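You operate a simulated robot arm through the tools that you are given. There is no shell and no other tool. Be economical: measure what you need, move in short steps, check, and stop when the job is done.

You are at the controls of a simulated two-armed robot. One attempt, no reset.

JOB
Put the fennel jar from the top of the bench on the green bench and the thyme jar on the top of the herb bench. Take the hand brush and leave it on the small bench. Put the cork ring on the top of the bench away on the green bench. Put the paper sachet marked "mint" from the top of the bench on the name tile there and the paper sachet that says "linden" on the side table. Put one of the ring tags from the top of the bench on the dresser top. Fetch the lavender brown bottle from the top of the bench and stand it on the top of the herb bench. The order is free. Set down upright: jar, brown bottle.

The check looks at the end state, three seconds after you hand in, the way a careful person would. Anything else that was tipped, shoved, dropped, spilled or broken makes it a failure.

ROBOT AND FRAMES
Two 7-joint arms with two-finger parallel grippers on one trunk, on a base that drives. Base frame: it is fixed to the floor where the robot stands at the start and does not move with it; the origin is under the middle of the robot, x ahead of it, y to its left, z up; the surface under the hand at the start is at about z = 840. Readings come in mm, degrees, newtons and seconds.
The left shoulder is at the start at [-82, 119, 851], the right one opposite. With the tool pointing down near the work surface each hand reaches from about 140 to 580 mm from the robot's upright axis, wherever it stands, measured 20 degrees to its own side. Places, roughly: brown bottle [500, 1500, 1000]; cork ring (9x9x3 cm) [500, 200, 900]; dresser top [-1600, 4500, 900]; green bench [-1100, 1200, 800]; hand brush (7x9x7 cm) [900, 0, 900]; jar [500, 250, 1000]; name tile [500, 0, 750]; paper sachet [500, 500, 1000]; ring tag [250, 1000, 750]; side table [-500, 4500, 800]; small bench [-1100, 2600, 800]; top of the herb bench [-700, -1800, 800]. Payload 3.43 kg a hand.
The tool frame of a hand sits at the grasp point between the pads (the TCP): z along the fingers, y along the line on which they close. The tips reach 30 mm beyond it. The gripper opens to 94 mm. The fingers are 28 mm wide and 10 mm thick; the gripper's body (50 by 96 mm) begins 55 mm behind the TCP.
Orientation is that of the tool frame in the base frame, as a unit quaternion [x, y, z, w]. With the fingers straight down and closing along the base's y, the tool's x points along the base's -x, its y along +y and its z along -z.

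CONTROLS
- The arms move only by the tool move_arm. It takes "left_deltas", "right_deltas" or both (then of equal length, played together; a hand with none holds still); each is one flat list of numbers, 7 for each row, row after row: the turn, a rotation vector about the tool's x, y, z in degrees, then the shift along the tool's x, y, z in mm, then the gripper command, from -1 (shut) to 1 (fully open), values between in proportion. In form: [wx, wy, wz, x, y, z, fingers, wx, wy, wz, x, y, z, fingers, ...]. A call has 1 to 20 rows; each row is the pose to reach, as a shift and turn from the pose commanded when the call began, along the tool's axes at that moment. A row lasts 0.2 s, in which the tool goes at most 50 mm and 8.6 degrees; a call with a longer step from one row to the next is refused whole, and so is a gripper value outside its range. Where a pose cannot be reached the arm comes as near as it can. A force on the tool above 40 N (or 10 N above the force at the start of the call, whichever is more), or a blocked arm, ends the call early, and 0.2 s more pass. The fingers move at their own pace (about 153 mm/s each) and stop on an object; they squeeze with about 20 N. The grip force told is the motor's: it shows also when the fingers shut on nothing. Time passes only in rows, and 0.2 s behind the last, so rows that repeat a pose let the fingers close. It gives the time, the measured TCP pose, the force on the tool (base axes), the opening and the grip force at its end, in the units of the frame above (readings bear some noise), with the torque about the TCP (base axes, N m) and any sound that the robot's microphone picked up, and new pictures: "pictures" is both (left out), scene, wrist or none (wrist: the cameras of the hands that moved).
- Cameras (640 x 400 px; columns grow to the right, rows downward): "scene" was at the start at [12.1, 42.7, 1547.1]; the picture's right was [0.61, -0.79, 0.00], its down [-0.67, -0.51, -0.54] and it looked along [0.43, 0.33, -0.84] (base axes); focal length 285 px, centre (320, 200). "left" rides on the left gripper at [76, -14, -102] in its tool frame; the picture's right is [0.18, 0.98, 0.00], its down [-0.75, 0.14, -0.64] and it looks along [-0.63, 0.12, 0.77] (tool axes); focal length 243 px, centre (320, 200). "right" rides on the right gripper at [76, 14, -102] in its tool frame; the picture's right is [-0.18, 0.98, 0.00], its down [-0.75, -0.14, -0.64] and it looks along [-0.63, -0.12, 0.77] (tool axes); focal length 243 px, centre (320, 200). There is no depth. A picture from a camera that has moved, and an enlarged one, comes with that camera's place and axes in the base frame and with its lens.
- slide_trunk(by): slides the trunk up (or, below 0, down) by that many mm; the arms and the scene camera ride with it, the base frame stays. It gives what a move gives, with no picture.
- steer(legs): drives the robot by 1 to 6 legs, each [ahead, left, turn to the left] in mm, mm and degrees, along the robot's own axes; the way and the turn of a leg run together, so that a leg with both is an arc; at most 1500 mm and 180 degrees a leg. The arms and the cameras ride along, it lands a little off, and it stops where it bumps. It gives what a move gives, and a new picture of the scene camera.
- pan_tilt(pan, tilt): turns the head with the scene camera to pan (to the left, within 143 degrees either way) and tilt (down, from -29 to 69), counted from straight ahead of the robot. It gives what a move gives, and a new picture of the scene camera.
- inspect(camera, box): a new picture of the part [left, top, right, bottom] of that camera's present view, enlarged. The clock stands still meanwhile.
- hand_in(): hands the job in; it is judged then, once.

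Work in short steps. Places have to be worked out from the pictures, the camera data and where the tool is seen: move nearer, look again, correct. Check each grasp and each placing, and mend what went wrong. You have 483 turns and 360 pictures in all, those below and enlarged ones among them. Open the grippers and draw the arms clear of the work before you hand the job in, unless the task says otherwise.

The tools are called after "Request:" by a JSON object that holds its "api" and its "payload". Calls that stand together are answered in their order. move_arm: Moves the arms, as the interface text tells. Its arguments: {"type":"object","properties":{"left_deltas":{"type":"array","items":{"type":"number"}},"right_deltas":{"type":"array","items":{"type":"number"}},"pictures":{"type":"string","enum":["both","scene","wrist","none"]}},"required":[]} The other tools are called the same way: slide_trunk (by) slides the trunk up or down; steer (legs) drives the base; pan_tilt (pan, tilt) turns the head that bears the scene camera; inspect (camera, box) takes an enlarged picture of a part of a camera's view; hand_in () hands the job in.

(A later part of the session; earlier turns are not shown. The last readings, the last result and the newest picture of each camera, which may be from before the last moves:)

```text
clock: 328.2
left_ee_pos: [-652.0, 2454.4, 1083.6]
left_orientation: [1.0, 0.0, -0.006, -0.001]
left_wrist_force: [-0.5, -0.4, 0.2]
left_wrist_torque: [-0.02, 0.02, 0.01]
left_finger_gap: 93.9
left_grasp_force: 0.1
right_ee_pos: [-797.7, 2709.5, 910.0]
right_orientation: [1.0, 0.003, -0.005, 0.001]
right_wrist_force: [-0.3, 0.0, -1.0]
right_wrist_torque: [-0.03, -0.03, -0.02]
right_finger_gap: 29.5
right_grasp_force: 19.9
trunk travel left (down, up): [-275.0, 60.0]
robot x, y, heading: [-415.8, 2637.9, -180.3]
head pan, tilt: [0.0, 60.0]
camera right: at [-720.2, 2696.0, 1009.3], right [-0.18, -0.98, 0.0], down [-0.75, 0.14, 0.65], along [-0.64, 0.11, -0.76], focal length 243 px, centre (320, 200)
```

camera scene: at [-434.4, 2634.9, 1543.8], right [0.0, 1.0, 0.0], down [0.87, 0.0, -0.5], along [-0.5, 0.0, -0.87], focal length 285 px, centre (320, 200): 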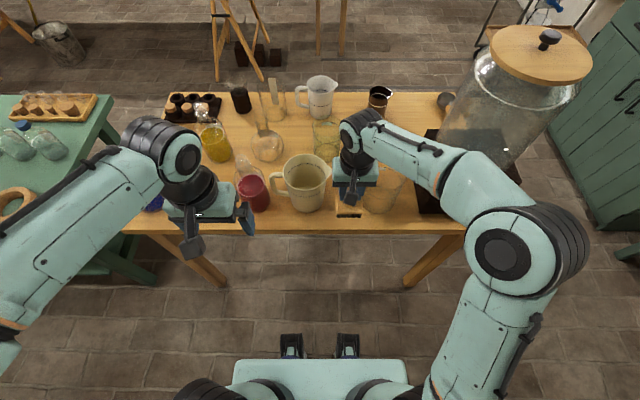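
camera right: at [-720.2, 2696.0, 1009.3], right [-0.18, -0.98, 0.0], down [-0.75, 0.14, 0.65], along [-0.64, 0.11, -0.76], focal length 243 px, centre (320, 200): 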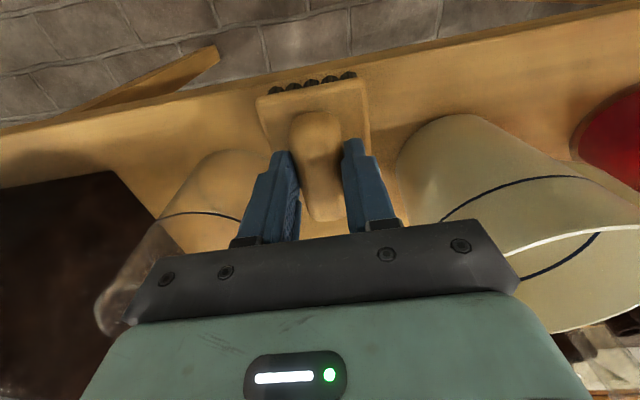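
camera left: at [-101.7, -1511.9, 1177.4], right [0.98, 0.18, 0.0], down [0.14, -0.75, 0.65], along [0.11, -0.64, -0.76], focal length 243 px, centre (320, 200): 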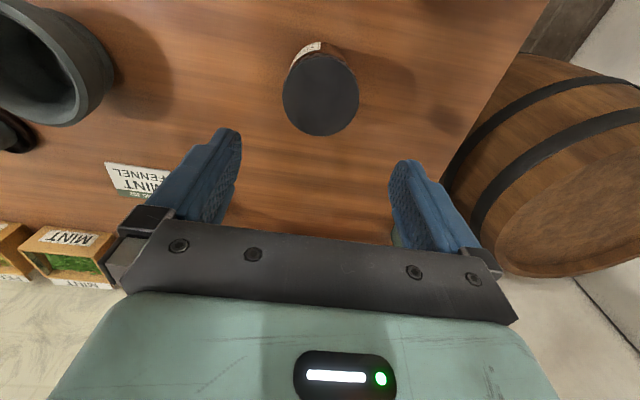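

The plate's near edge would be close to the table edge, so I go 10 mm further in and continue down.

Request:
{"api": "move_arm", "payload": {"right_deltas": [0, 0, 0, -10, 0, 0, -1, 0, 0, 0, -10, 0, 5, -1, 0, 0, 0, -10, 0, 10, -1, 0, 0, 0, -10, 0, 14, -1], "pictures": "wrist"}}

```text
clock: 329.2
left_ee_pos: [-651.8, 2454.5, 1084.4]
left_orientation: [1.0, 0.0, -0.006, 0.0]
left_wrist_force: [-0.2, 0.0, -0.4]
left_wrist_torque: [-0.03, 0.0, 0.0]
left_finger_gap: 94.0
left_grasp_force: 0.0
right_ee_pos: [-807.0, 2707.1, 894.5]
right_orientation: [1.0, 0.004, -0.006, 0.001]
right_wrist_force: [0.9, -0.2, -0.7]
right_wrist_torque: [0.02, -0.01, 0.0]
right_finger_gap: 29.4
right_grasp_force: 20.7
trunk travel left (down, up): [-275.0, 60.0]
robot x, y, heading: [-410.0, 2635.8, -180.0]
head pan, tilt: [0.0, 60.0]
camera right: at [-730.2, 2695.7, 995.8], right [-0.18, -0.98, 0.0], down [-0.75, 0.14, 0.65], along [-0.64, 0.11, -0.76], focal length 243 px, centre (320, 200)
```

right: 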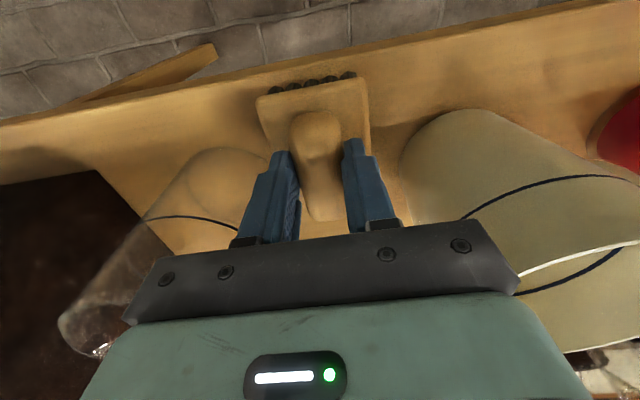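

Request:
{"api": "move_arm", "payload": {"right_deltas": [0, 0, 0, 0, 0, 3, -1, 0, 0, 0, 0, 0, 6, -1, 0, 0, 0, 0, 0, 9, -1], "pictures": "none"}}

```text
clock: 330.0
left_ee_pos: [-651.7, 2454.9, 1083.0]
left_orientation: [1.0, -0.001, -0.005, 0.0]
left_wrist_force: [-0.8, -0.3, -0.5]
left_wrist_torque: [0.0, -0.01, 0.01]
left_finger_gap: 94.0
left_grasp_force: 0.1
right_ee_pos: [-807.8, 2709.6, 885.6]
right_orientation: [1.0, 0.004, -0.006, -0.001]
right_wrist_force: [-0.5, 0.2, -1.3]
right_wrist_torque: [0.0, 0.02, 0.02]
right_finger_gap: 29.7
right_grasp_force: 19.6
trunk travel left (down, up): [-275.0, 60.0]
robot x, y, heading: [-413.0, 2633.7, -180.0]
head pan, tilt: [0.0, 60.0]
```

Request:
{"api": "move_arm", "payload": {"right_deltas": [0, 0, 0, 0, 0, 3, -1, 0, 0, 0, 0, 0, 6, -1, 0, 0, 0, 0, 0, 9, -1], "pictures": "both"}}

```text
clock: 330.8
left_ee_pos: [-652.8, 2454.0, 1083.8]
left_orientation: [1.0, 0.0, -0.005, -0.001]
left_wrist_force: [-0.3, 0.2, -0.2]
left_wrist_torque: [-0.01, -0.02, 0.01]
left_finger_gap: 93.8
left_grasp_force: 0.1
right_ee_pos: [-808.6, 2709.8, 877.2]
right_orientation: [1.0, 0.003, -0.006, 0.0]
right_wrist_force: [-0.6, -0.7, -1.5]
right_wrist_torque: [0.02, 0.02, -0.01]
right_finger_gap: 29.8
right_grasp_force: 19.8
trunk travel left (down, up): [-275.0, 60.0]
robot x, y, heading: [-410.5, 2632.6, -180.3]
head pan, tilt: [0.0, 60.0]
camera scene: at [-434.3, 2634.9, 1543.8], right [0.0, 1.0, 0.0], down [0.87, 0.0, -0.5], along [-0.5, 0.0, -0.87], focal length 285 px, centre (320, 200)
camera right: at [-730.6, 2696.5, 978.6], right [-0.18, -0.98, 0.0], down [-0.75, 0.14, 0.65], along [-0.64, 0.11, -0.76], focal length 243 px, centre (320, 200)
```

scene: 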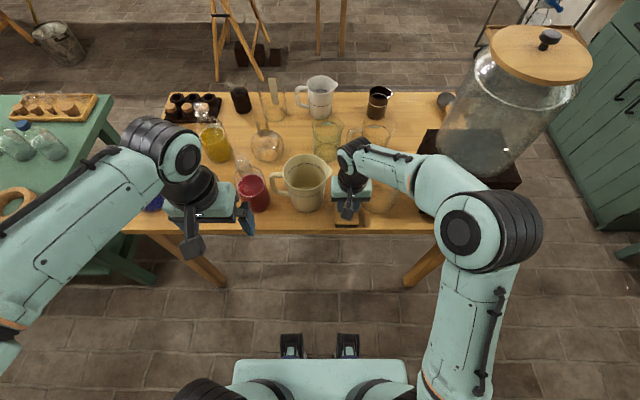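
right: 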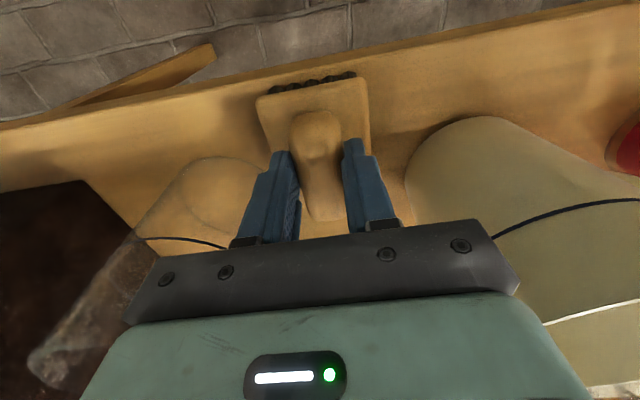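

No contact yet and the true edge seems nearer than thought. I lift 15 mm, move 13 mm further in and 5 mm towards the beaker side (more room there), then lower again.

Request:
{"api": "move_arm", "payload": {"right_deltas": [0, 0, 0, 0, 0, -15, -1, 0, 0, 0, -13, -5, -15, -1, 0, 0, 0, -13, -5, -8, -1, 0, 0, 0, -13, -5, 0, -1], "pictures": "wrist"}}

```text
clock: 331.8
left_ee_pos: [-651.1, 2454.0, 1083.7]
left_orientation: [1.0, 0.0, -0.006, 0.0]
left_wrist_force: [-0.4, 0.1, -0.6]
left_wrist_torque: [-0.03, 0.0, -0.03]
left_finger_gap: 94.2
left_grasp_force: 0.2
right_ee_pos: [-824.2, 2711.7, 890.3]
right_orientation: [1.0, 0.003, -0.017, 0.004]
right_wrist_force: [7.4, -0.9, 18.7]
right_wrist_torque: [0.97, 0.73, -0.35]
right_finger_gap: 29.3
right_grasp_force: 20.3
trunk travel left (down, up): [-275.0, 60.0]
robot x, y, heading: [-413.3, 2634.0, -180.0]
head pan, tilt: [0.0, 60.0]
stopped in row 4 (right hand): the force on the tool passed its limit at 50 N (the readings are from after the stop); the commanded pose is now the measured one
camera right: at [-744.3, 2699.7, 989.0], right [-0.18, -0.98, 0.01], down [-0.73, 0.14, 0.67], along [-0.66, 0.11, -0.75], focal length 243 px, centre (320, 200)
```

right: 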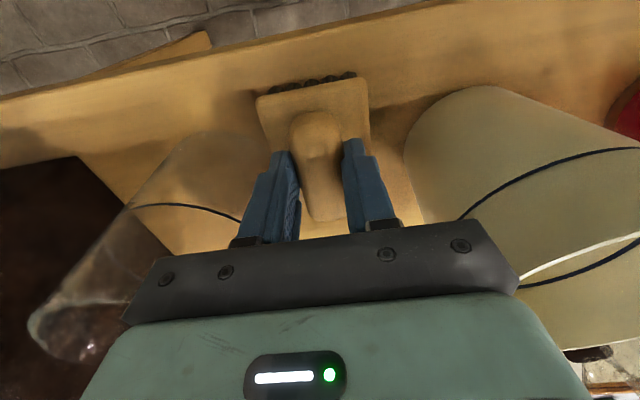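

The gripper body touched the beaker rim on the right (torque points to y +49 mm). I rise at once and look.

Request:
{"api": "move_arm", "payload": {"right_deltas": [0, 0, 0, 0, 0, -20, -1, 0, 0, 0, 0, 0, -60, -1, 0, 0, 0, 0, 0, -100, -1], "pictures": "both"}}

Request:
{"api": "inspect", "payload": {"camera": "scene", "box": [240, 120, 440, 245]}}

```text
clock: 332.6
left_ee_pos: [-651.6, 2455.4, 1084.2]
left_orientation: [1.0, 0.0, -0.006, -0.002]
left_wrist_force: [0.2, 0.7, 0.8]
left_wrist_torque: [0.02, 0.01, -0.01]
left_finger_gap: 94.2
left_grasp_force: 0.0
right_ee_pos: [-819.8, 2713.6, 987.9]
right_orientation: [1.0, 0.005, -0.014, 0.003]
right_wrist_force: [-0.5, 0.6, -1.3]
right_wrist_torque: [0.01, -0.01, 0.01]
right_finger_gap: 29.4
right_grasp_force: 20.2
trunk travel left (down, up): [-275.0, 60.0]
robot x, y, heading: [-412.1, 2632.4, -180.0]
head pan, tilt: [0.0, 60.0]
camera scene: at [-434.0, 2634.9, 1543.8], right [0.0, 1.0, 0.0], down [0.87, 0.0, -0.5], along [-0.5, 0.0, -0.87], focal length 285 px, centre (320, 200)
camera right: at [-741.3, 2701.1, 1087.4], right [-0.18, -0.98, 0.01], down [-0.74, 0.14, 0.66], along [-0.65, 0.11, -0.75], focal length 243 px, centre (320, 200)
```

scene: 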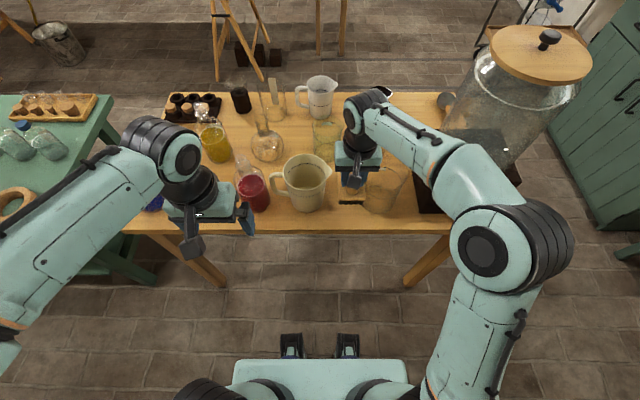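
right: 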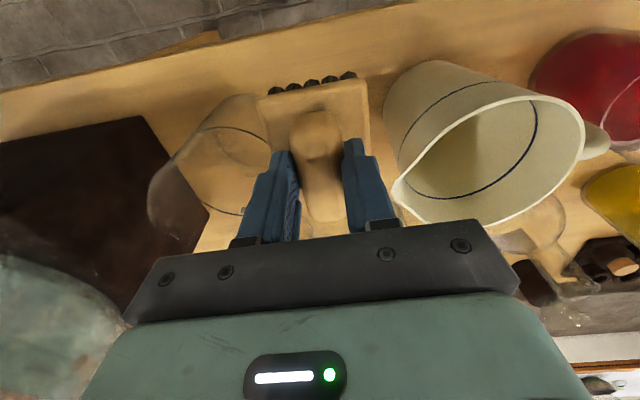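

```text
3.20 times, centred on (340, 182) of scene
camera zoom: at [-434.0, 2634.9, 1543.8], right [0.0, 1.0, 0.0], down [0.87, 0.0, -0.5], along [-0.5, 0.0, -0.87], focal length 912 px, centre (256, 256)
```

zoom: 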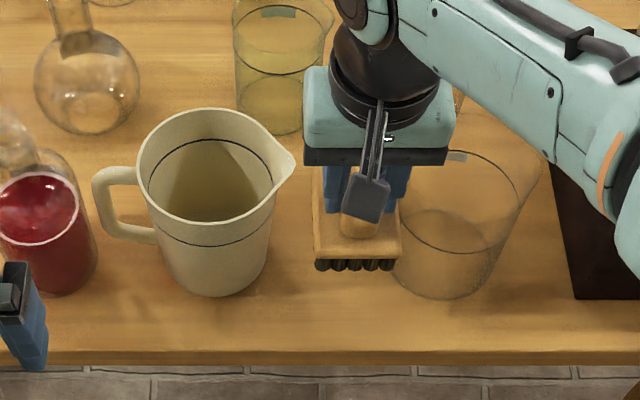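

The beaker still stands. I'll instead turn the brush 90° so its long side runs along the front edge, with the slim side of the gripper between the vessels. First up and back.

Request:
{"api": "move_arm", "payload": {"right_deltas": [0, 0, 0, 0, 0, -40, -1, 0, 0, 0, 30, 0, -75, -1, 0, 0, 0, 70, 0, -85, -1, 0, 0, 0, 110, 0, -85, -1], "pictures": "none"}}

Request:
{"api": "move_arm", "payload": {"right_deltas": [0, 0, -8, 0, 0, 0, -1, 0, 0, -16, 0, 0, 0, -1, 0, 0, -24, 0, 0, 0, -1, 0, 0, -32, 0, 0, 0, -1, 0, 0, -40, 0, 0, 0, -1, 0, 0, -48, 0, 0, 0, -1, 0, 0, -56, 0, 0, 0, -1, 0, 0, -64, 0, 0, 0, -1, 0, 0, -72, 0, 0, 0, -1, 0, 0, -80, 0, 0, 0, -1, 0, 0, -90, 0, 0, 0, -1], "pictures": "both"}}

```text
clock: 333.6
left_ee_pos: [-649.9, 2454.7, 1082.5]
left_orientation: [1.0, 0.0, -0.006, -0.001]
left_wrist_force: [-0.5, -0.9, 1.0]
left_wrist_torque: [0.03, 0.03, -0.03]
left_finger_gap: 94.2
left_grasp_force: 0.0
right_ee_pos: [-710.1, 2712.7, 1066.7]
right_orientation: [1.0, 0.004, -0.014, 0.001]
right_wrist_force: [0.9, 0.3, -1.4]
right_wrist_torque: [0.01, -0.01, 0.0]
right_finger_gap: 29.5
right_grasp_force: 20.4
trunk travel left (down, up): [-275.0, 60.0]
robot x, y, heading: [-410.5, 2634.0, -179.8]
head pan, tilt: [0.0, 60.0]
```

```text
refused: row 11 steps farther than a row can; nothing moved
```

Request:
{"api": "move_arm", "payload": {"right_deltas": [0, 0, -8.4, 0, 0, 0, -1, 0, 0, -16.8, 0, 0, 0, -1, 0, 0, -25.2, 0, 0, 0, -1, 0, 0, -33.6, 0, 0, 0, -1, 0, 0, -42, 0, 0, 0, -1, 0, 0, -50.4, 0, 0, 0, -1, 0, 0, -58.8, 0, 0, 0, -1, 0, 0, -67.2, 0, 0, 0, -1, 0, 0, -75.6, 0, 0, 0, -1, 0, 0, -84, 0, 0, 0, -1, 0, 0, -90, 0, 0, 0, -1], "pictures": "both"}}

```text
clock: 336.0
left_ee_pos: [-652.2, 2454.7, 1083.7]
left_orientation: [1.0, 0.0, -0.005, -0.001]
left_wrist_force: [0.1, 0.1, -0.9]
left_wrist_torque: [-0.01, -0.02, 0.0]
left_finger_gap: 93.8
left_grasp_force: 0.1
right_ee_pos: [-709.9, 2714.4, 1068.8]
right_orientation: [0.704, 0.71, -0.012, -0.008]
right_wrist_force: [-0.4, -0.3, -0.8]
right_wrist_torque: [0.01, -0.02, 0.01]
right_finger_gap: 29.4
right_grasp_force: 20.1
trunk travel left (down, up): [-275.0, 60.0]
robot x, y, heading: [-417.1, 2634.5, -179.9]
head pan, tilt: [0.0, 60.0]
camera scene: at [-434.2, 2635.0, 1543.8], right [0.0, 1.0, 0.0], down [0.87, 0.0, -0.5], along [-0.5, 0.0, -0.87], focal length 285 px, centre (320, 200)
camera right: at [-692.9, 2792.6, 1170.0], right [0.98, -0.17, -0.03], down [-0.12, -0.75, 0.65], along [-0.13, -0.64, -0.76], focal length 243 px, centre (320, 200)
```

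scene: 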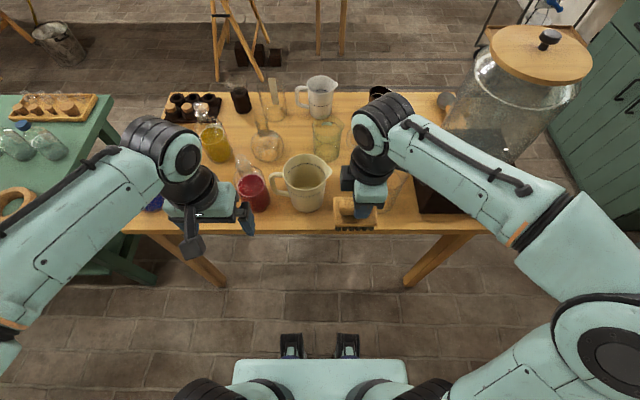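
right: 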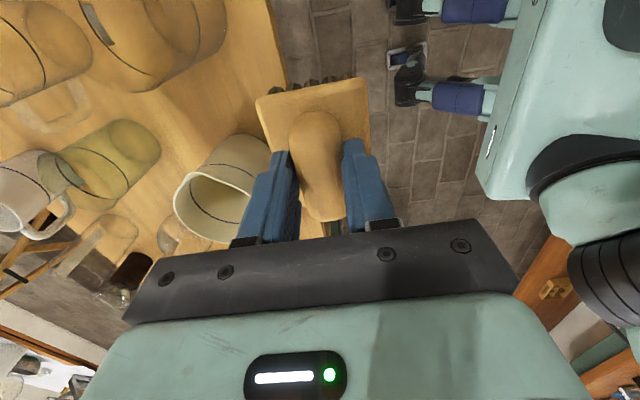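

Turned. I level the small tilt, and move in over the front strip to TCP [-807, 2716].

Request:
{"api": "move_arm", "payload": {"right_deltas": [-0.8, 0, 0, 1, -35, 0, -1, -1.6, 0, 0, 2, -70, 0, -1, -1.6, 0, 0, 2, -97, 0, -1, -1.6, 0, 0, 2, -97, 30, -1], "pictures": "both"}}

Request:
{"api": "inspect", "payload": {"camera": "scene", "box": [240, 120, 440, 245]}}

```text
clock: 337.0
left_ee_pos: [-651.7, 2455.0, 1083.2]
left_orientation: [1.0, 0.0, -0.006, -0.001]
left_wrist_force: [0.4, -0.1, -0.1]
left_wrist_torque: [0.05, -0.02, 0.02]
left_finger_gap: 94.2
left_grasp_force: 0.1
right_ee_pos: [-806.6, 2717.8, 1040.9]
right_orientation: [0.703, 0.711, -0.002, 0.002]
right_wrist_force: [0.2, 0.2, -1.0]
right_wrist_torque: [0.03, 0.01, -0.02]
right_finger_gap: 29.7
right_grasp_force: 20.3
trunk travel left (down, up): [-275.0, 60.0]
robot x, y, heading: [-412.1, 2630.2, -180.2]
head pan, tilt: [0.0, 60.0]
camera scene: at [-434.0, 2635.2, 1543.8], right [0.0, 1.0, 0.0], down [0.87, 0.0, -0.5], along [-0.5, 0.0, -0.87], focal length 285 px, centre (320, 200)
camera right: at [-792.4, 2796.7, 1142.0], right [0.98, -0.18, 0.0], down [-0.14, -0.75, 0.65], along [-0.11, -0.64, -0.76], focal length 243 px, centre (320, 200)
```

scene: 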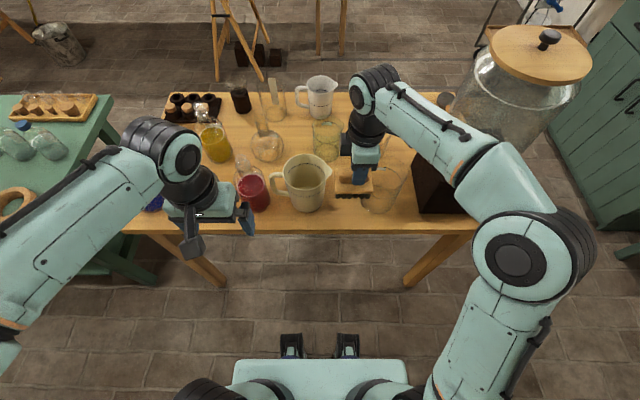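
right: 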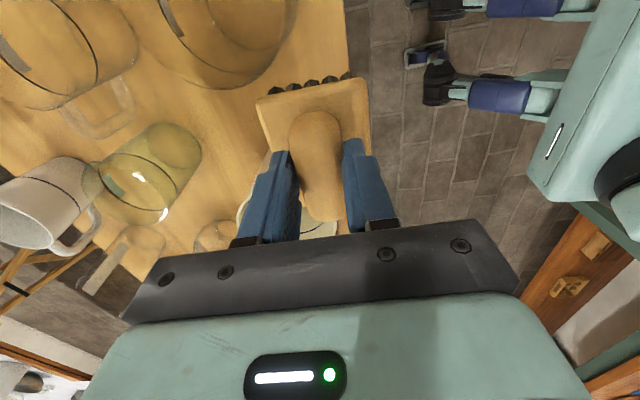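

```text
3.20 times, centred on (340, 182) of scene
camera zoom: at [-434.0, 2635.2, 1543.8], right [0.0, 1.0, 0.0], down [0.87, 0.0, -0.5], along [-0.5, 0.0, -0.87], focal length 912 px, centre (256, 256)
```

zoom: 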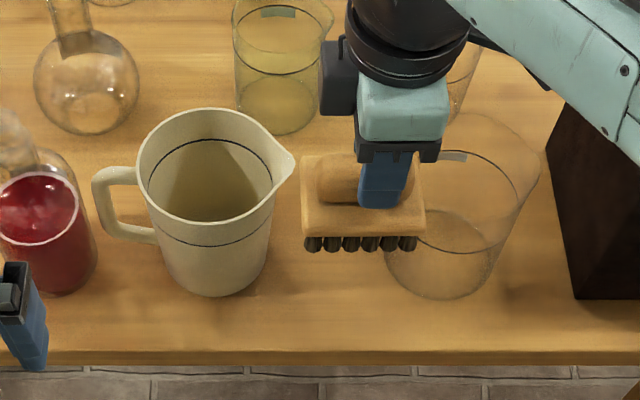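

The slim side now faces the vessels. I lower step by step, checking.

Request:
{"api": "move_arm", "payload": {"right_deltas": [0, 0, 0, 0, 0, 30, -1, 0, 0, 0, 0, 0, 60, -1, 0, 0, 0, 0, 0, 90, -1, 0, 0, 0, 0, 0, 120, -1], "pictures": "both"}}

Request:
{"api": "inspect", "payload": {"camera": "scene", "box": [240, 120, 440, 245]}}

```text
clock: 338.0
left_ee_pos: [-652.2, 2453.8, 1084.9]
left_orientation: [1.0, -0.001, -0.005, -0.002]
left_wrist_force: [-0.3, 0.5, -0.8]
left_wrist_torque: [0.03, 0.02, 0.0]
left_finger_gap: 93.7
left_grasp_force: 0.1
right_ee_pos: [-805.9, 2716.4, 921.6]
right_orientation: [0.705, 0.709, -0.001, 0.002]
right_wrist_force: [0.8, 0.7, -0.9]
right_wrist_torque: [0.02, 0.02, 0.03]
right_finger_gap: 29.5
right_grasp_force: 19.9
trunk travel left (down, up): [-275.0, 60.0]
robot x, y, heading: [-414.5, 2633.3, -180.0]
head pan, tilt: [0.0, 60.0]
camera scene: at [-434.5, 2635.1, 1543.8], right [0.0, 1.0, 0.0], down [0.87, 0.0, -0.5], along [-0.5, 0.0, -0.87], focal length 285 px, centre (320, 200)
camera right: at [-792.8, 2794.5, 1021.9], right [0.98, -0.18, 0.0], down [-0.14, -0.75, 0.65], along [-0.11, -0.64, -0.76], focal length 243 px, centre (320, 200)
```

scene: 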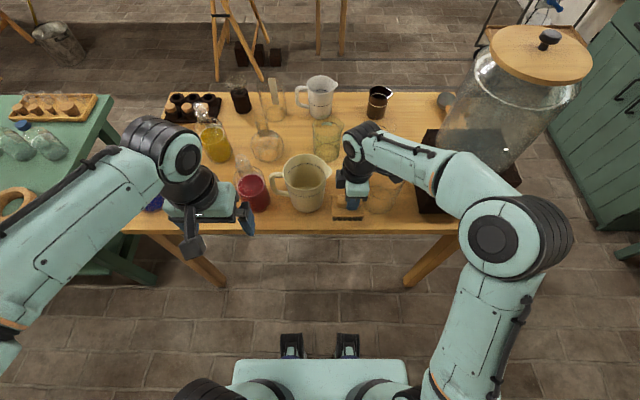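
right: 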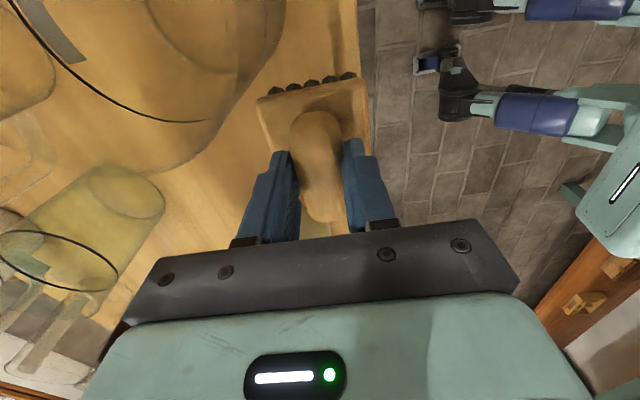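

```text
3.20 times, centred on (340, 182) of scene
camera zoom: at [-434.5, 2635.1, 1543.8], right [0.0, 1.0, 0.0], down [0.87, 0.0, -0.5], along [-0.5, 0.0, -0.87], focal length 912 px, centre (256, 256)
```

zoom: 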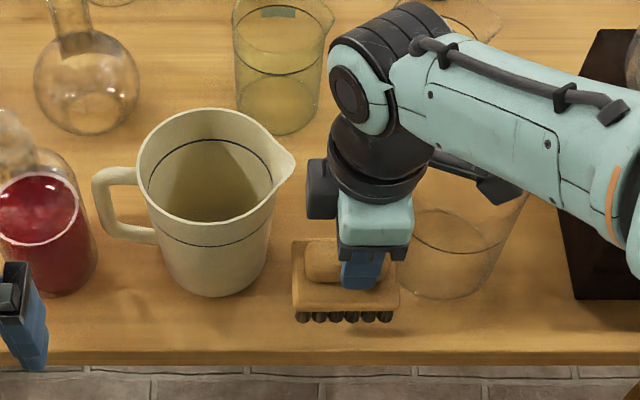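

The camera arm passes close over the beaker's front rim. I turn 8° back and shift slightly (TCP [-807, 2710]) for clearance, then continue down.

Request:
{"api": "move_arm", "payload": {"right_deltas": [0, 0, 4, -3, -1, 0, -1, 0, 0, 8, -6, -1, 0, -1, 0, 0, 8, -6, -1, 10, -1, 0, 0, 8, -6, -1, 18, -1], "pictures": "both"}}

Request:
{"api": "inspect", "payload": {"camera": "scene", "box": [280, 120, 440, 220]}}

```text
clock: 339.0
left_ee_pos: [-651.2, 2453.6, 1083.3]
left_orientation: [1.0, 0.0, -0.006, 0.0]
left_wrist_force: [-0.2, 0.4, 0.2]
left_wrist_torque: [-0.01, 0.03, 0.01]
left_finger_gap: 93.8
left_grasp_force: 0.1
right_ee_pos: [-808.0, 2709.2, 903.6]
right_orientation: [0.753, 0.659, -0.001, 0.003]
right_wrist_force: [0.1, -0.2, -1.9]
right_wrist_torque: [0.01, 0.01, -0.02]
right_finger_gap: 29.6
right_grasp_force: 20.0
trunk travel left (down, up): [-275.0, 60.0]
robot x, y, heading: [-416.2, 2635.2, -179.8]
head pan, tilt: [0.0, 60.0]
camera scene: at [-434.2, 2634.9, 1543.8], right [0.0, 1.0, 0.0], down [0.87, 0.0, -0.5], along [-0.5, 0.0, -0.87], focal length 285 px, centre (320, 200)
camera right: at [-783.5, 2784.4, 1004.6], right [0.95, -0.31, 0.0], down [-0.24, -0.72, 0.65], along [-0.2, -0.61, -0.76], focal length 243 px, centre (320, 200)
```

scene: 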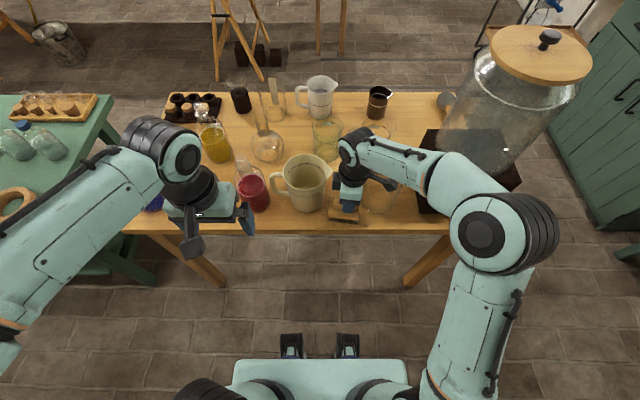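
right: 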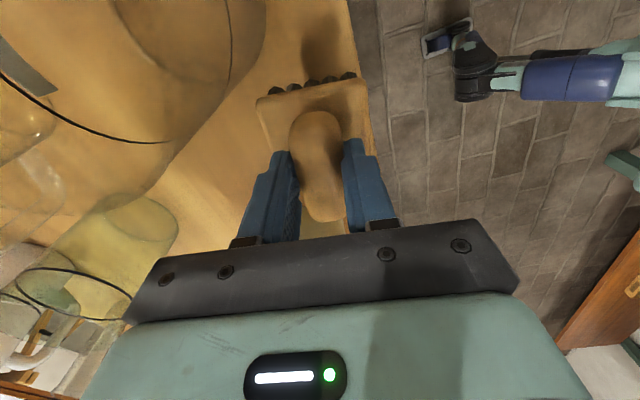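

```text
4.00 times, centred on (360, 170) of scene
camera zoom: at [-434.2, 2634.9, 1543.8], right [0.0, 1.0, 0.0], down [0.87, 0.0, -0.5], along [-0.5, 0.0, -0.87], focal length 1140 px, centre (160, 320)
```

zoom: 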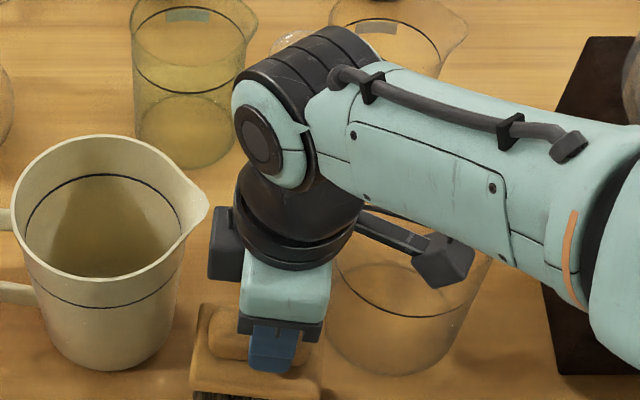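

Request:
{"api": "move_arm", "payload": {"right_deltas": [0, 0, 0, 0, 0, 4, -1, 0, 0, 0, 0, 0, 8, -1, 0, 0, 0, 0, 0, 12, -1, 0, 0, 0, 0, 0, 16, -1], "pictures": "wrist"}}

```text
clock: 340.0
left_ee_pos: [-651.9, 2454.1, 1083.8]
left_orientation: [1.0, 0.0, -0.005, -0.002]
left_wrist_force: [-0.6, 0.6, -0.4]
left_wrist_torque: [-0.01, 0.01, -0.02]
left_finger_gap: 93.8
left_grasp_force: 0.0
right_ee_pos: [-808.9, 2707.6, 885.5]
right_orientation: [0.752, 0.659, -0.002, 0.002]
right_wrist_force: [-0.5, 0.3, -1.5]
right_wrist_torque: [-0.04, 0.0, 0.01]
right_finger_gap: 29.6
right_grasp_force: 20.5
trunk travel left (down, up): [-275.0, 60.0]
robot x, y, heading: [-412.6, 2635.7, -180.0]
head pan, tilt: [0.0, 60.0]
camera right: at [-783.9, 2783.5, 988.5], right [0.95, -0.31, 0.0], down [-0.24, -0.72, 0.65], along [-0.2, -0.61, -0.76], focal length 243 px, centre (320, 200)
```

right: 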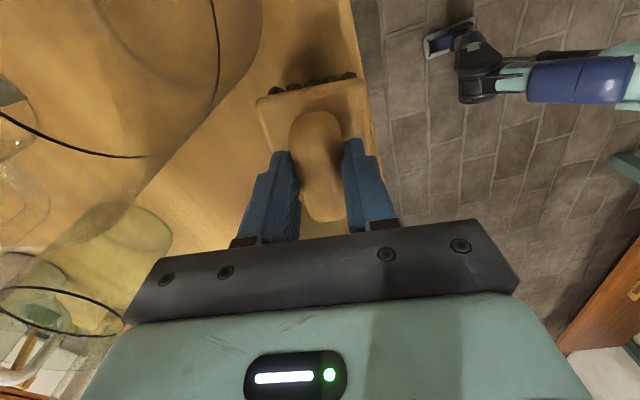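

Request:
{"api": "move_arm", "payload": {"right_deltas": [0, 0, 0, -0.7, -5, 2, -1, 0, 0, 0, -0.7, -5, 6, -1, 0, 0, 0, -0.7, -5, 10, -1, 0, 0, 0, -0.7, -5, 13, -1], "pictures": "wrist"}}

```text
clock: 341.0
left_ee_pos: [-650.8, 2454.9, 1083.2]
left_orientation: [1.0, 0.0, -0.006, -0.001]
left_wrist_force: [-0.3, 0.2, -0.1]
left_wrist_torque: [0.01, 0.01, -0.03]
left_finger_gap: 94.2
left_grasp_force: 0.1
right_ee_pos: [-812.9, 2708.7, 876.9]
right_orientation: [0.752, 0.659, -0.004, -0.001]
right_wrist_force: [2.6, 3.9, 20.4]
right_wrist_torque: [0.03, -0.12, 0.02]
right_finger_gap: 30.0
right_grasp_force: 20.2
trunk travel left (down, up): [-275.0, 60.0]
robot x, y, heading: [-408.8, 2634.3, -180.1]
head pan, tilt: [0.0, 60.0]
camera right: at [-788.2, 2784.0, 977.9], right [0.95, -0.31, 0.0], down [-0.24, -0.72, 0.65], along [-0.2, -0.61, -0.76], focal length 243 px, centre (320, 200)
```

right: 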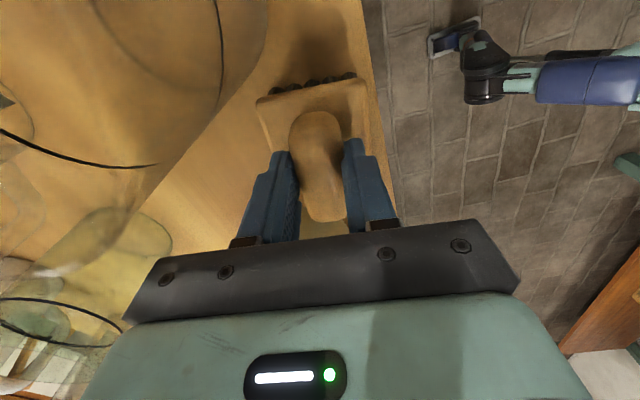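

Contact centred under the brush: it stands on the bench (z 800). I open moderately and rise straight.

Request:
{"api": "move_arm", "payload": {"right_deltas": [0, 0, 0, 0, 0, -2, -0.2, 0, 0, 0, 0, 0, -3, 0.15, 0, 0, 0, 0, 0, -3, 0.15, 0, 0, 0, 0, 0, -25, 0.15, 0, 0, 0, 0, 0, -65, 0.15, 0, 0, 0, 0, 0, -110, 0.15, 0, 0, 0, 0, 0, -155, 0.15, 0, 0, 0, 0, 0, -195, 0.15], "pictures": "both"}}

Request:
{"api": "inspect", "payload": {"camera": "scene", "box": [240, 120, 440, 245]}}

```text
clock: 342.8
left_ee_pos: [-651.4, 2454.3, 1083.4]
left_orientation: [1.0, 0.0, -0.006, -0.001]
left_wrist_force: [0.3, 0.4, 0.3]
left_wrist_torque: [0.01, -0.04, 0.0]
left_finger_gap: 94.0
left_grasp_force: 0.1
right_ee_pos: [-814.3, 2711.0, 1070.2]
right_orientation: [0.752, 0.66, -0.002, 0.002]
right_wrist_force: [-0.7, 0.0, 0.0]
right_wrist_torque: [0.02, -0.01, 0.0]
right_finger_gap: 54.1
right_grasp_force: 0.2
trunk travel left (down, up): [-275.0, 60.0]
robot x, y, heading: [-412.6, 2635.3, -180.2]
head pan, tilt: [0.0, 60.0]
camera scene: at [-433.9, 2634.8, 1543.8], right [0.0, 1.0, 0.0], down [0.87, 0.0, -0.5], along [-0.5, 0.0, -0.87], focal length 285 px, centre (320, 200)
camera right: at [-788.7, 2785.5, 1171.6], right [0.95, -0.31, 0.0], down [-0.24, -0.72, 0.65], along [-0.2, -0.61, -0.76], focal length 243 px, centre (320, 200)
```

scene: 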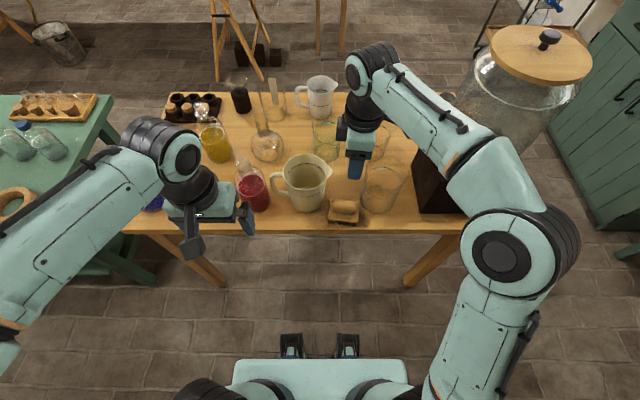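
right: 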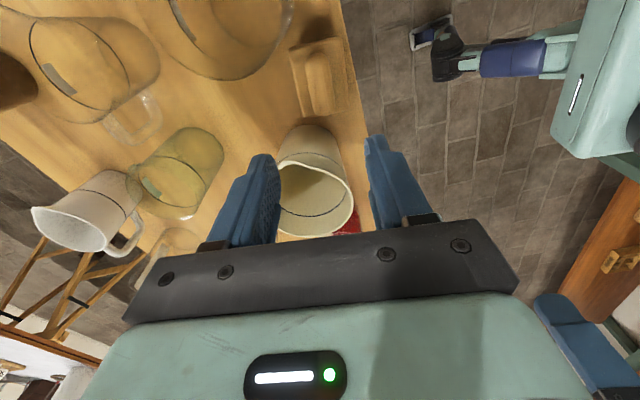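

```text
3.20 times, centred on (340, 182) of scene
camera zoom: at [-433.9, 2634.8, 1543.8], right [0.0, 1.0, 0.0], down [0.87, 0.0, -0.5], along [-0.5, 0.0, -0.87], focal length 912 px, centre (256, 256)
```

zoom: 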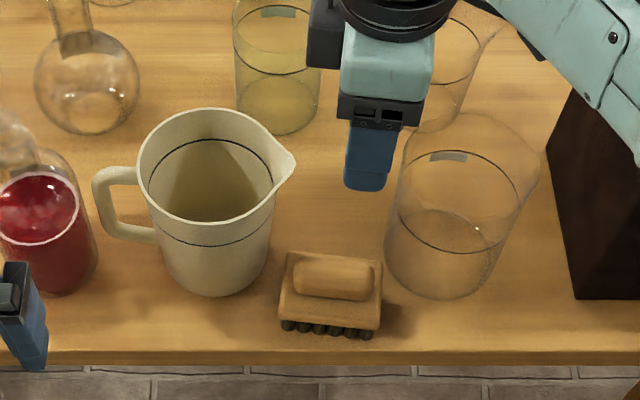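

The brush stands neatly on the small bench and all vessels are upright. I draw the right hand back, turning it home, then go for the lavender bottle.

Request:
{"api": "move_arm", "payload": {"right_deltas": [0, 0, 8.2, 1.5, 12, -3, 0, 0, 0, 16.4, 3, 24, -6, 0, 0, 0, 24.6, 4.5, 36, -9, 0, 0, 0, 32.8, 6, 48, -10, 0, 0, 0, 41, 8, 60, -10, 0, 0, 0, 49.2, 9.5, 72, -10, 0, 0, 0, 57.4, 11, 84, -10, 0, 0, 0, 65.6, 12.5, 96, -10, 0, 0, 0, 73.8, 14, 108, -10, 0, 0, 0, 82, 16, 120, -10, 0], "pictures": "none"}}

Request:
{"api": "steer", "payload": {"legs": [[-210, 0, 0], [0, 1300, 0]]}}

```text
clock: 345.0
left_ee_pos: [-650.9, 2454.4, 1084.0]
left_orientation: [1.0, 0.0, -0.006, -0.001]
left_wrist_force: [-0.9, -0.7, 0.4]
left_wrist_torque: [-0.01, 0.0, 0.01]
left_finger_gap: 93.9
left_grasp_force: 0.0
right_ee_pos: [-690.3, 2708.9, 1080.1]
right_orientation: [1.0, 0.003, 0.0, 0.003]
right_wrist_force: [0.6, 0.5, 0.1]
right_wrist_torque: [0.03, -0.02, 0.01]
right_finger_gap: 47.4
right_grasp_force: 0.1
trunk travel left (down, up): [-275.0, 60.0]
robot x, y, heading: [-412.5, 2636.5, -180.0]
head pan, tilt: [0.0, 60.0]
```

```text
clock: 357.6
left_ee_pos: [-462.5, 1190.8, 1083.1]
left_orientation: [1.0, -0.012, -0.005, -0.001]
left_wrist_force: [-0.2, -0.1, -0.6]
left_wrist_torque: [-0.04, 0.0, -0.01]
left_finger_gap: 94.0
left_grasp_force: 0.1
right_ee_pos: [-495.6, 1447.2, 1079.1]
right_orientation: [1.0, -0.009, 0.0, 0.003]
right_wrist_force: [-0.4, 0.3, 0.2]
right_wrist_torque: [0.01, -0.01, 0.0]
right_finger_gap: 47.0
right_grasp_force: 0.1
trunk travel left (down, up): [-275.0, 60.0]
robot x, y, heading: [-218.9, 1362.2, 178.5]
head pan, tilt: [0.0, 60.0]
camera scene: at [-239.9, 1364.9, 1543.8], right [0.02, 1.0, 0.0], down [0.87, -0.02, -0.5], along [-0.5, 0.01, -0.87], focal length 285 px, centre (320, 200)
```

scene: 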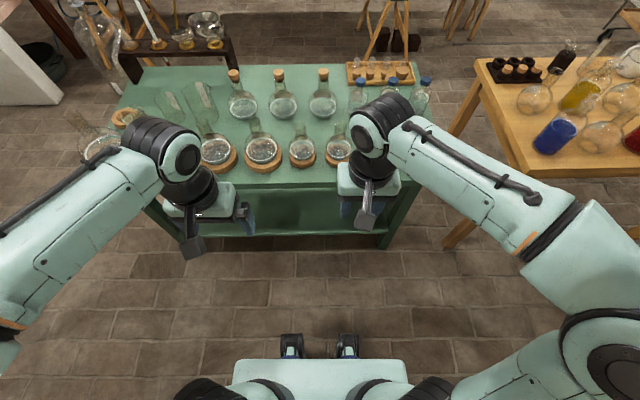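

Now I turn to face the main bench again and look at the lavender bottle.

Request:
{"api": "steer", "payload": {"legs": [[0, 0, -178.5], [150, -30, 0]]}}

Request:
{"api": "pan_tilt", "payload": {"pan": -5, "tilt": 50}}

```text
clock: 366.4
left_ee_pos: [174.4, 1510.9, 1083.7]
left_orientation: [0.006, 1.0, -0.001, 0.005]
left_wrist_force: [-0.9, 0.0, 0.7]
left_wrist_torque: [0.0, 0.02, 0.0]
left_finger_gap: 94.1
left_grasp_force: 0.1
right_ee_pos: [210.6, 1253.3, 1079.1]
right_orientation: [0.001, 1.0, 0.002, 0.0]
right_wrist_force: [-0.3, 0.6, -1.0]
right_wrist_torque: [0.0, -0.03, 0.03]
right_finger_gap: 47.3
right_grasp_force: 0.1
trunk travel left (down, up): [-275.0, 60.0]
robot x, y, heading: [-63.6, 1338.6, -0.7]
head pan, tilt: [0.0, 60.0]
camera scene: at [-44.0, 1333.0, 1543.8], right [-0.01, -1.0, 0.0], down [-0.87, 0.01, -0.5], along [0.5, -0.01, -0.87], focal length 285 px, centre (320, 200)
```

scene: 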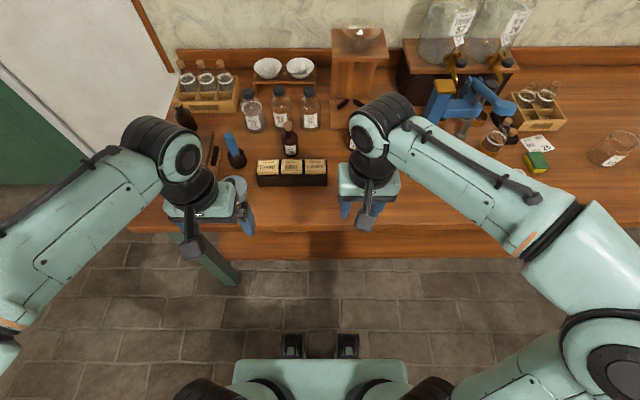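

```text
clock: 367.1
left_ee_pos: [175.1, 1511.0, 1084.2]
left_orientation: [0.007, 1.0, -0.001, 0.006]
left_wrist_force: [-0.7, 0.1, 0.0]
left_wrist_torque: [-0.02, 0.0, 0.02]
left_finger_gap: 93.8
left_grasp_force: 0.0
right_ee_pos: [210.3, 1253.1, 1080.0]
right_orientation: [0.001, 1.0, 0.003, 0.0]
right_wrist_force: [0.0, 0.1, -0.3]
right_wrist_torque: [0.0, 0.01, 0.01]
right_finger_gap: 47.0
right_grasp_force: 0.1
trunk travel left (down, up): [-275.0, 60.0]
robot x, y, heading: [-65.0, 1336.3, -0.8]
head pan, tilt: [-5.0, 50.0]
camera scene: at [-34.6, 1326.4, 1556.4], right [-0.1, -1.0, 0.0], down [-0.76, 0.08, -0.64], along [0.64, -0.06, -0.77], focal length 285 px, centre (320, 200)
```

scene: 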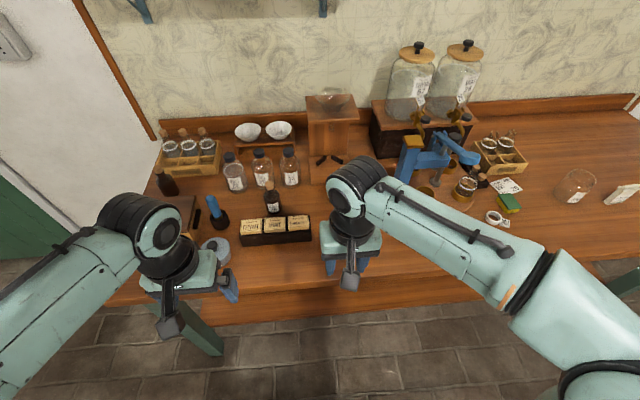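

The bottle is hidden behind the right hand; I move that hand to a look-out pose at [400, 1210].

Request:
{"api": "move_arm", "payload": {"right_deltas": [0, 0, 0, -47, -11, -5, 0.5, 0, 0, 0, -94, -22, -10, 0.5, 0, 0, 0, -141, -33, -15, 0.5, 0, 0, 0, -187, -43, -20, 0.5], "pictures": "both"}}

```text
clock: 368.1
left_ee_pos: [175.0, 1511.3, 1084.2]
left_orientation: [0.006, 1.0, -0.001, 0.006]
left_wrist_force: [-0.3, -0.3, 0.1]
left_wrist_torque: [0.0, 0.02, -0.01]
left_finger_gap: 93.9
left_grasp_force: 0.0
right_ee_pos: [399.7, 1212.6, 1098.1]
right_orientation: [0.001, 1.0, 0.003, -0.002]
right_wrist_force: [0.0, 0.5, 0.0]
right_wrist_torque: [-0.01, 0.01, -0.04]
right_finger_gap: 70.6
right_grasp_force: 0.1
trunk travel left (down, up): [-275.0, 60.0]
robot x, y, heading: [-68.4, 1330.1, -0.5]
head pan, tilt: [-5.0, 50.0]
camera scene: at [-32.6, 1326.8, 1556.4], right [-0.1, -1.0, 0.0], down [-0.76, 0.08, -0.64], along [0.64, -0.06, -0.77], focal length 285 px, centre (320, 200)
camera right: at [324.3, 1226.4, 1201.0], right [0.19, 0.98, 0.0], down [0.76, -0.15, 0.64], along [0.63, -0.12, -0.77], focal length 243 px, centre (320, 200)
```

scene: 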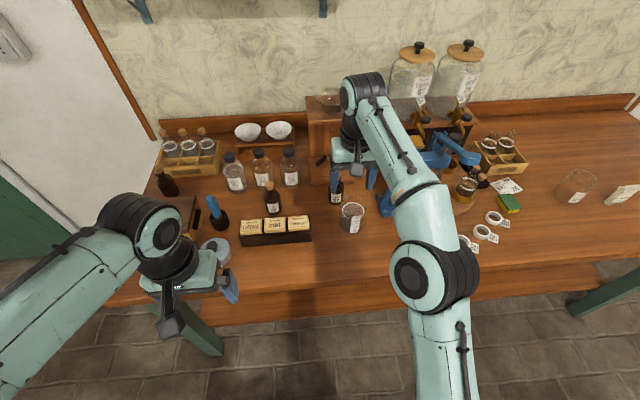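
right: 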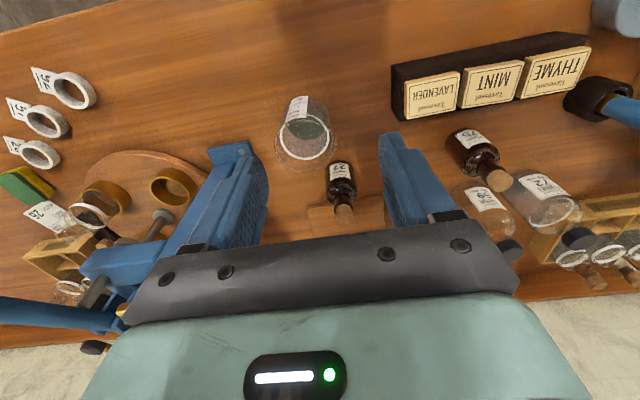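

Bottle 27 stands at about [564, 1217], top at about z 945. I drive 110 mm ahead and look again from above.

Request:
{"api": "steer", "payload": {"legs": [[110, 0, 0.5]]}}

Request:
{"api": "inspect", "payload": {"camera": "right", "box": [0, 0, 640, 400]}}

```text
clock: 369.3
left_ee_pos: [280.2, 1510.4, 1084.0]
left_orientation: [0.001, 1.0, 0.0, 0.006]
left_wrist_force: [0.8, 0.0, 0.3]
left_wrist_torque: [0.01, 0.02, 0.03]
left_finger_gap: 94.2
left_grasp_force: 0.1
right_ee_pos: [507.5, 1214.4, 1099.7]
right_orientation: [-0.002, 1.0, 0.002, -0.001]
right_wrist_force: [0.2, 0.7, 0.4]
right_wrist_torque: [-0.01, -0.01, 0.0]
right_finger_gap: 70.4
right_grasp_force: 0.0
trunk travel left (down, up): [-275.0, 60.0]
robot x, y, heading: [39.8, 1335.2, -0.1]
head pan, tilt: [-5.0, 50.0]
camera scene: at [73.8, 1325.7, 1556.3], right [-0.09, -1.0, 0.0], down [-0.76, 0.07, -0.64], along [0.64, -0.06, -0.77], focal length 285 px, centre (320, 200)
```

scene: 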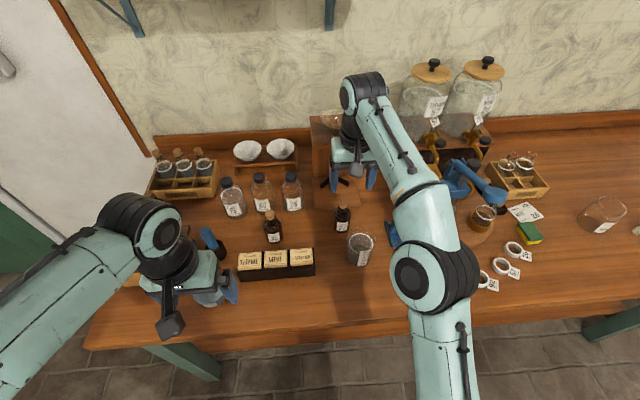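

```text
1.00 times, centred on (320, 200) of right (not enlarged: the box is as wide or as high as the picture)
camera zoom: at [431.6, 1228.3, 1201.7], right [0.18, 0.98, 0.01], down [0.75, -0.14, 0.64], along [0.63, -0.11, -0.77], focal length 243 px, centre (320, 200)
```

zoom: 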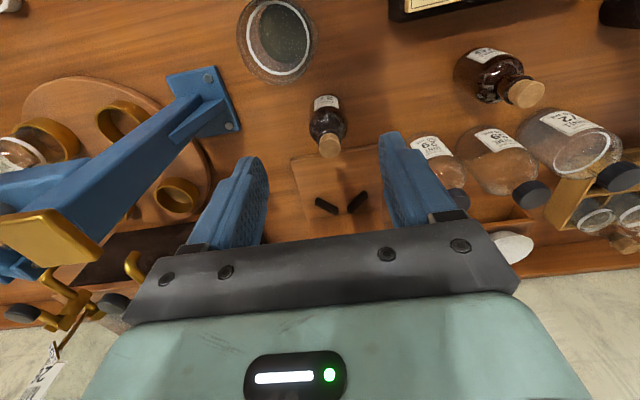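

Triangulated: cork top at [563, 1217, 946]. I move over and descend to z 965, then check.

Request:
{"api": "move_arm", "payload": {"right_deltas": [0, 0, 0, -28, 1.5, 20, 0.5, 0, 0, 0, -55.5, 2.6, 45, 0.5, 0, 0, 0, -55.5, 2.6, 90, 0.5, 0, 0, 0, -55.5, 2.6, 130, 0.5], "pictures": "wrist"}}

```text
clock: 370.3
left_ee_pos: [280.3, 1511.2, 1083.7]
left_orientation: [0.002, 1.0, 0.0, 0.006]
left_wrist_force: [0.2, 1.0, -0.2]
left_wrist_torque: [0.01, -0.02, -0.03]
left_finger_gap: 93.9
left_grasp_force: 0.1
right_ee_pos: [564.3, 1217.8, 968.7]
right_orientation: [-0.001, 1.0, 0.003, 0.001]
right_wrist_force: [-0.5, -0.4, 0.0]
right_wrist_torque: [-0.02, -0.05, 0.02]
right_finger_gap: 70.4
right_grasp_force: 0.0
right hand out of reach, approached as far as the arm can: row 1, 2
trunk travel left (down, up): [-275.0, 60.0]
robot x, y, heading: [44.6, 1334.0, -0.5]
head pan, tilt: [-5.0, 50.0]
camera right: at [489.2, 1231.7, 1070.8], right [0.18, 0.98, 0.01], down [0.75, -0.14, 0.64], along [0.63, -0.11, -0.77], focal length 243 px, centre (320, 200)
```

right: 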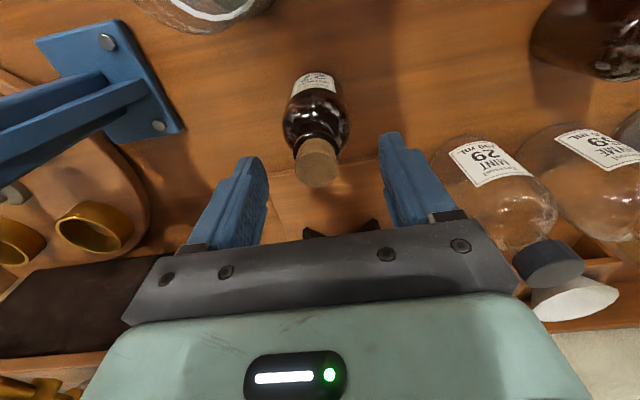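

Centred. I descend to z 898 and close on the bottle body.

Request:
{"api": "move_arm", "payload": {"right_deltas": [0, 0, 0, 0, -1, 25, 0.5, 0, 0, 0, 0, -1, 50, 0.5, 0, 0, 0, 0, -1, 70, 0.5, 0, 0, 0, 0, -1, 70, 0, 0, 0, 0, 0, -1, 70, -1, 0, 0, 0, 0, -1, 70, -1], "pictures": "wrist"}}

```text
clock: 371.7
left_ee_pos: [278.3, 1511.3, 1085.1]
left_orientation: [0.001, 1.0, -0.001, 0.006]
left_wrist_force: [-0.9, -0.2, 0.5]
left_wrist_torque: [-0.02, 0.0, -0.03]
left_finger_gap: 93.7
left_grasp_force: 0.1
right_ee_pos: [563.1, 1215.9, 903.7]
right_orientation: [0.0, 1.0, 0.004, 0.005]
right_wrist_force: [4.6, -3.7, 34.8]
right_wrist_torque: [-0.62, 0.33, 0.04]
right_finger_gap: 52.4
right_grasp_force: 20.3
trunk travel left (down, up): [-275.0, 60.0]
robot x, y, heading: [38.8, 1333.7, -0.1]
head pan, tilt: [-5.0, 50.0]
camera right: at [487.0, 1230.5, 1004.8], right [0.18, 0.98, 0.01], down [0.75, -0.14, 0.65], along [0.64, -0.11, -0.76], focal length 243 px, centre (320, 200)
```

right: 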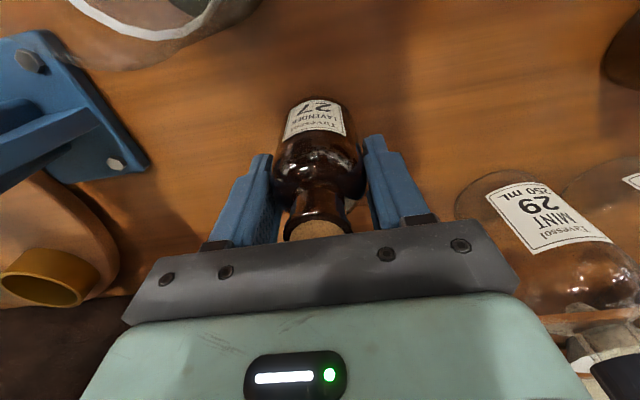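

The palm presses on the cork (35 N). I open, rise 8 mm, and grip again.

Request:
{"api": "move_arm", "payload": {"right_deltas": [0, 0, 0, 0, 0, 0, 0.4, 0, 0, 0, 0, 0, -8, 0.4, 0, 0, 0, 0, 0, -8, 0.4, 0, 0, 0, 0, 0, -8, -1, 0, 0, 0, 0, 0, -8, -1, 0, 0, 0, 0, 0, -8, -1], "pictures": "wrist"}}

```text
clock: 373.1
left_ee_pos: [281.1, 1511.8, 1084.0]
left_orientation: [0.001, 1.0, 0.0, 0.006]
left_wrist_force: [0.6, 0.3, 0.3]
left_wrist_torque: [0.01, 0.01, -0.03]
left_finger_gap: 94.3
left_grasp_force: 0.1
right_ee_pos: [564.1, 1216.5, 907.3]
right_orientation: [-0.002, 1.0, 0.003, -0.001]
right_wrist_force: [0.1, 0.5, -2.1]
right_wrist_torque: [0.0, -0.03, -0.04]
right_finger_gap: 51.6
right_grasp_force: 20.4
trunk travel left (down, up): [-275.0, 60.0]
robot x, y, heading: [44.5, 1332.7, 0.0]
head pan, tilt: [-5.0, 50.0]
camera right: at [488.4, 1231.3, 1008.8], right [0.18, 0.98, 0.01], down [0.75, -0.14, 0.64], along [0.63, -0.11, -0.77], focal length 243 px, centre (320, 200)
```

right: 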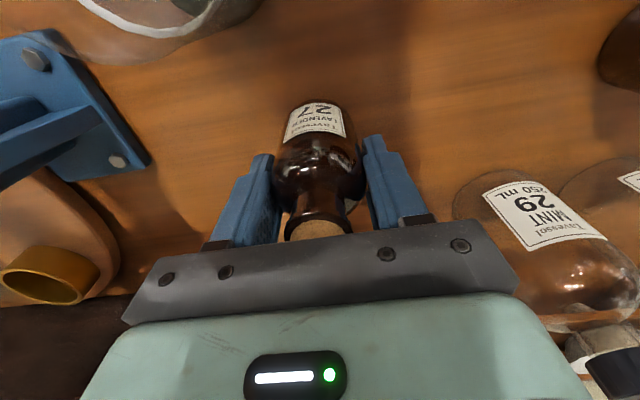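

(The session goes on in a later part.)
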